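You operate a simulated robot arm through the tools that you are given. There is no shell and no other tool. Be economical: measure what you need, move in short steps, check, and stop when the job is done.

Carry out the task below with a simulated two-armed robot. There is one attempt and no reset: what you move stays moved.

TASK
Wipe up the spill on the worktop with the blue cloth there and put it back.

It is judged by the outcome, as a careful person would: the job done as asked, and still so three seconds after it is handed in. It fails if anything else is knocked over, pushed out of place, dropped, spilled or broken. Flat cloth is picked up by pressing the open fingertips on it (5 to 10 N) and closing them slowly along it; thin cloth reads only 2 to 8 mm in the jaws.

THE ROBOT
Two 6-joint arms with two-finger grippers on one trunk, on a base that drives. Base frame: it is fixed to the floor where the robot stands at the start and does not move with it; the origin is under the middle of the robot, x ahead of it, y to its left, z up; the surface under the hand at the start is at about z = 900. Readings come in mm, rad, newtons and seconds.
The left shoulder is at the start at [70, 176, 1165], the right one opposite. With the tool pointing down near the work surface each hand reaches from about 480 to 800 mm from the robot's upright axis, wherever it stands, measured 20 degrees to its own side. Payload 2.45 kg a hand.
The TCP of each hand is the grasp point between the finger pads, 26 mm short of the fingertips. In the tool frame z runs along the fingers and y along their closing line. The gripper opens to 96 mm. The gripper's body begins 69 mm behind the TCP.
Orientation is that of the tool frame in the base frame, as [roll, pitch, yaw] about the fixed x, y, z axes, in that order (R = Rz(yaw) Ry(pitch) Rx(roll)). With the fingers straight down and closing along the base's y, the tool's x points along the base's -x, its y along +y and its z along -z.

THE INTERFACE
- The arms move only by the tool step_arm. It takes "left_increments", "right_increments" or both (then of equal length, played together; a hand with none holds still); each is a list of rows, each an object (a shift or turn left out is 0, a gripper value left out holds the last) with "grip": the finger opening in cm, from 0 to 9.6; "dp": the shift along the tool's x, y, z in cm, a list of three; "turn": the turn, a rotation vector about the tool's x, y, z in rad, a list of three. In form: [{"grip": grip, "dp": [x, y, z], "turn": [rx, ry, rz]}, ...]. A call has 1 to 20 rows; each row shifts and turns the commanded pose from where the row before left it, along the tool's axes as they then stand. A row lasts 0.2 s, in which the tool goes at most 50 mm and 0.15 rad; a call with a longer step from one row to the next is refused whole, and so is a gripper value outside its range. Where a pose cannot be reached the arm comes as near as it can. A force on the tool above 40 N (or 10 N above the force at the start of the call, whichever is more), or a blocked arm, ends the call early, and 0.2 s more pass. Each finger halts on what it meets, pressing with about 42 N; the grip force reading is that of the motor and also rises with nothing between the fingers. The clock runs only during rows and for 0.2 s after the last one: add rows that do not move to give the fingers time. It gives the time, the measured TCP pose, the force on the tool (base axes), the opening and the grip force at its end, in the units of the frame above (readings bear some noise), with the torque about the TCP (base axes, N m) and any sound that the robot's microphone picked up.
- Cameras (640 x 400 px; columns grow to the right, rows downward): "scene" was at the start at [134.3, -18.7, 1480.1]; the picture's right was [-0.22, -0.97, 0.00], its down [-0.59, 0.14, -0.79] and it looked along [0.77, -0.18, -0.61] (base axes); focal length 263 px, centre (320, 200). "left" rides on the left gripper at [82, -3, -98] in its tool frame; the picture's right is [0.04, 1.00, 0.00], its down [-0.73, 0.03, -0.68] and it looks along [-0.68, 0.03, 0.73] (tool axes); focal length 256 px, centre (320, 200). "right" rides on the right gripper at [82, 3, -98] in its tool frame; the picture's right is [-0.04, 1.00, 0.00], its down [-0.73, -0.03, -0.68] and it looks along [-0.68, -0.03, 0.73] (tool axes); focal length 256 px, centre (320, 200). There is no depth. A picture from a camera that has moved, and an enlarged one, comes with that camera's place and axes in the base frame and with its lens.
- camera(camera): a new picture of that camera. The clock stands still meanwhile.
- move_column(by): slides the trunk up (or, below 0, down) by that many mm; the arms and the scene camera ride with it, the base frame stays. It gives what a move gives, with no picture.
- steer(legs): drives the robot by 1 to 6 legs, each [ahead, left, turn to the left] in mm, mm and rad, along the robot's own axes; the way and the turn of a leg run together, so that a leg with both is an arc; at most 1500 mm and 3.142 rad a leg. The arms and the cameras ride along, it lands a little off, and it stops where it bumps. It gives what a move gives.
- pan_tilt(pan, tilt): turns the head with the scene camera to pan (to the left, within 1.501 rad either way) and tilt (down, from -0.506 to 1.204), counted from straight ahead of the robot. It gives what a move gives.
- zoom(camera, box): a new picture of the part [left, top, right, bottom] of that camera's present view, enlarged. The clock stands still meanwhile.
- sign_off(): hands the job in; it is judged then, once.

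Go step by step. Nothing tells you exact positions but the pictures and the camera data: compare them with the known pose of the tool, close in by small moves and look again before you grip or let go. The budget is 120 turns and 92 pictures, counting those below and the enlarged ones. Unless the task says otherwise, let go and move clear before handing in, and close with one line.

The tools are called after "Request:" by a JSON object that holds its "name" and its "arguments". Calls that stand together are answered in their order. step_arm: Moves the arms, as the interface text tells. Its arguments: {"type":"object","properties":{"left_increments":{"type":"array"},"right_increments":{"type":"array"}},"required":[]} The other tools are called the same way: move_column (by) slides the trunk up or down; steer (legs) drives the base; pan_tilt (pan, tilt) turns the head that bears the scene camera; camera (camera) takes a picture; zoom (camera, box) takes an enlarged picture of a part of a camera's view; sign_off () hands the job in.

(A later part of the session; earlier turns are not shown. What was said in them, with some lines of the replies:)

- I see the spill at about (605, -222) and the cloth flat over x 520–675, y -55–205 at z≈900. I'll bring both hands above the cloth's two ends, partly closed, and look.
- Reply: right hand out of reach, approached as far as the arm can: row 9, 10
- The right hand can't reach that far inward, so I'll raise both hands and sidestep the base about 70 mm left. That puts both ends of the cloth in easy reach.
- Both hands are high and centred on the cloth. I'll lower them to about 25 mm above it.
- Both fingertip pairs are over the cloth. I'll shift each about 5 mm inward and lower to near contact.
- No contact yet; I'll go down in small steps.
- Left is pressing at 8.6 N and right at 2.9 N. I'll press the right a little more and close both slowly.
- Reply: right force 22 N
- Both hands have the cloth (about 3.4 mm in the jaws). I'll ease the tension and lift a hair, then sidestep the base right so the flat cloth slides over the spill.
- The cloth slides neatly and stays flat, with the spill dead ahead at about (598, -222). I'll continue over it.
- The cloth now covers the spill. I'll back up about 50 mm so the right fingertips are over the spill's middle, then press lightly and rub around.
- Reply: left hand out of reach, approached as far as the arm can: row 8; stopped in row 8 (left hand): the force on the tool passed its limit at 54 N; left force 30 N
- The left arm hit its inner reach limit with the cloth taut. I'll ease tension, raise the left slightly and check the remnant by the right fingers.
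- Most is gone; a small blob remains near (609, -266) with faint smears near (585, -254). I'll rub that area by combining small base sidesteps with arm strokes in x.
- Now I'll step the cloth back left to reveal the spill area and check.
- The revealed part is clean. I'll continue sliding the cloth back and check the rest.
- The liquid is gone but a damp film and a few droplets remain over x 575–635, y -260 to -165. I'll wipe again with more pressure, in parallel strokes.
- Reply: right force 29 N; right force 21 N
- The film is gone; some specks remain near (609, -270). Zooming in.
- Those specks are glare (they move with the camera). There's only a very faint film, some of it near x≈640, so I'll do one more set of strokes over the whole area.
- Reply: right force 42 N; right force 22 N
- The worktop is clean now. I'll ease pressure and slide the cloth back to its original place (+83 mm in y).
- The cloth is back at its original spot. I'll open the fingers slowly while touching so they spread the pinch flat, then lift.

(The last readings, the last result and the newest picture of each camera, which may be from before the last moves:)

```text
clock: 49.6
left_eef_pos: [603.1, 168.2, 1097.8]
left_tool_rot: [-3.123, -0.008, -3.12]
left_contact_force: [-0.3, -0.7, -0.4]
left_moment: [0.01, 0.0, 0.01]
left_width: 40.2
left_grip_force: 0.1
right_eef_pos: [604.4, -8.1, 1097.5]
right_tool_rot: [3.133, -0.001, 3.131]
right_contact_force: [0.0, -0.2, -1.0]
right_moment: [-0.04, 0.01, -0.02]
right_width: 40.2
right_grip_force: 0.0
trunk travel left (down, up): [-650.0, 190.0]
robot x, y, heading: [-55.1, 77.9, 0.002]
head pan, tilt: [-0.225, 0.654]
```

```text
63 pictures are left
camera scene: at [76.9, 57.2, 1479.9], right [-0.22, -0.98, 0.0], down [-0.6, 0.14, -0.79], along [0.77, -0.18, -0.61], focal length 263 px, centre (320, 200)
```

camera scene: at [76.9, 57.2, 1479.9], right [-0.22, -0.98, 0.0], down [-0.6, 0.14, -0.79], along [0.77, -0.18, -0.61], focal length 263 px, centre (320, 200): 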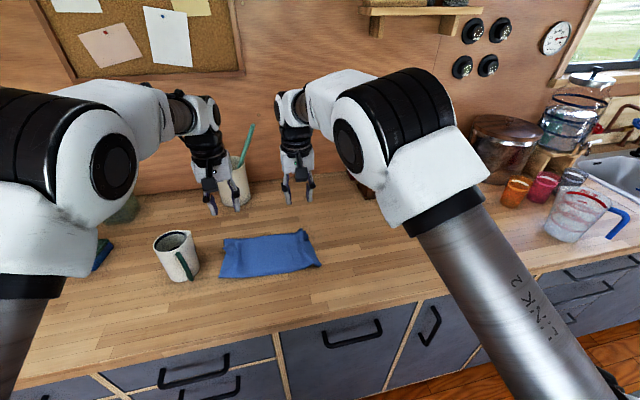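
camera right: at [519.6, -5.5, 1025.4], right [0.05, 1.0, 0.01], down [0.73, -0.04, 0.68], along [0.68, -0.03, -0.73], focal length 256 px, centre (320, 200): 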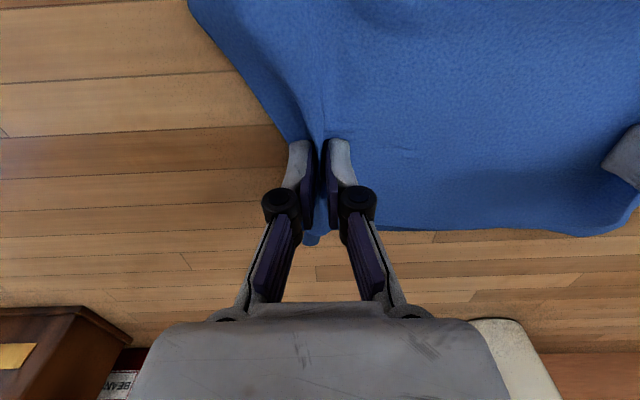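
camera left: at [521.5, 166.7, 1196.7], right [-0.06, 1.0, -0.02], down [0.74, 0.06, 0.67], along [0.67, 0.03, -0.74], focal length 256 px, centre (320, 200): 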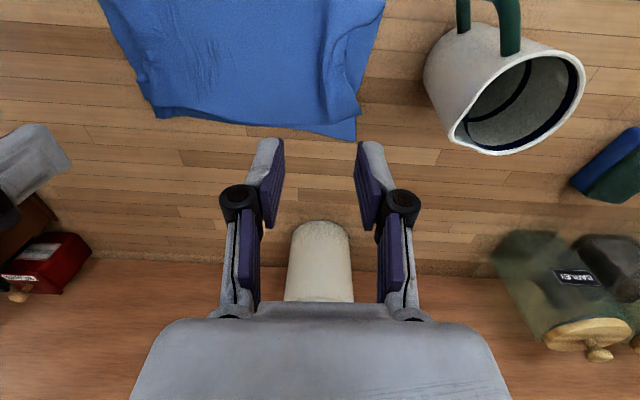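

The cloth lies flat within about 15 mm of its original place, and the mug is untouched. I'll move the right hand aside for a final look at the spill area.

Request:
{"name": "step_arm", "arguments": {"right_increments": [{"dp": [1, -3.5, -2]}, {"dp": [1, -3.5, -2]}, {"dp": [1, -3.5, -2]}, {"dp": [1, -3.5, -1]}, {"dp": [1, -3.5, 0]}, {}]}}

Request:
{"name": "camera", "arguments": {"camera": "right"}}

Request:
{"name": "camera", "arguments": {"camera": "scene"}}

```text
clock: 51.0
left_eef_pos: [600.4, 170.6, 1097.6]
left_tool_rot: [-3.122, -0.007, -3.119]
left_contact_force: [0.8, 0.6, -0.2]
left_moment: [-0.01, 0.02, 0.02]
left_width: 40.0
left_grip_force: 0.1
right_eef_pos: [550.3, -183.9, 1165.5]
right_tool_rot: [3.133, 0.002, 3.132]
right_contact_force: [-0.2, 0.4, 0.7]
right_moment: [-0.05, 0.0, -0.01]
right_width: 40.1
right_grip_force: 0.1
trunk travel left (down, up): [-650.0, 190.0]
robot x, y, heading: [-55.4, 75.0, -0.001]
head pan, tilt: [-0.225, 0.654]
```

```text
62 pictures are left
camera right: at [469.8, -180.7, 1262.6], right [0.05, 1.0, 0.01], down [0.73, -0.04, 0.68], along [0.68, -0.03, -0.73], focal length 256 px, centre (320, 200)
```

right: 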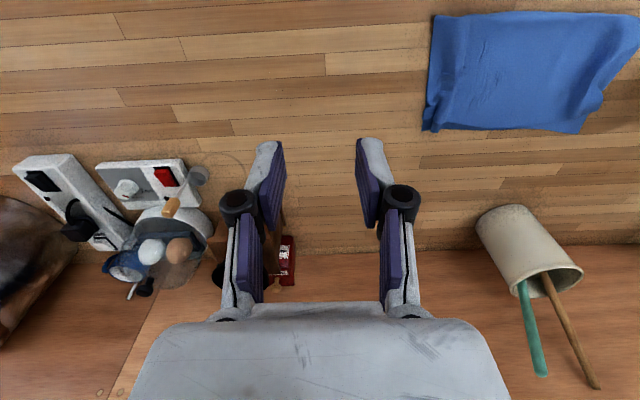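

```text
61 pictures are left
camera scene: at [75.7, 58.4, 1480.0], right [-0.22, -0.98, 0.0], down [-0.59, 0.13, -0.79], along [0.77, -0.18, -0.61], focal length 263 px, centre (320, 200)
```

scene: 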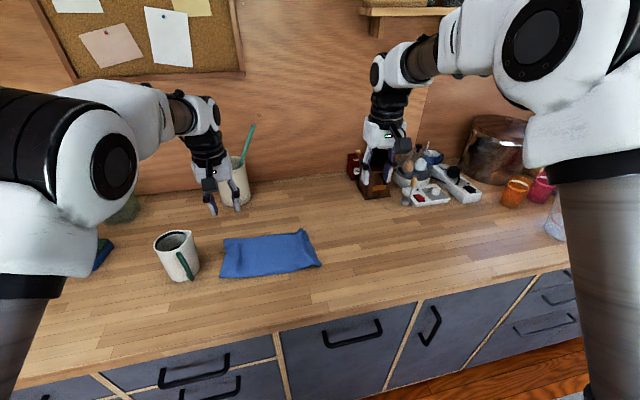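

The spill area is clean, the cloth is flat in its place, nothing else has moved, and both hands are clear, so I'm handing the job in.

Request:
{"name": "sign_off", "arguments": {}}

```text
The job is handed in.
```

The spill is wiped up and the blue cloth is lying flat where it was, within about 15 mm, with nothing else on the worktop moved.
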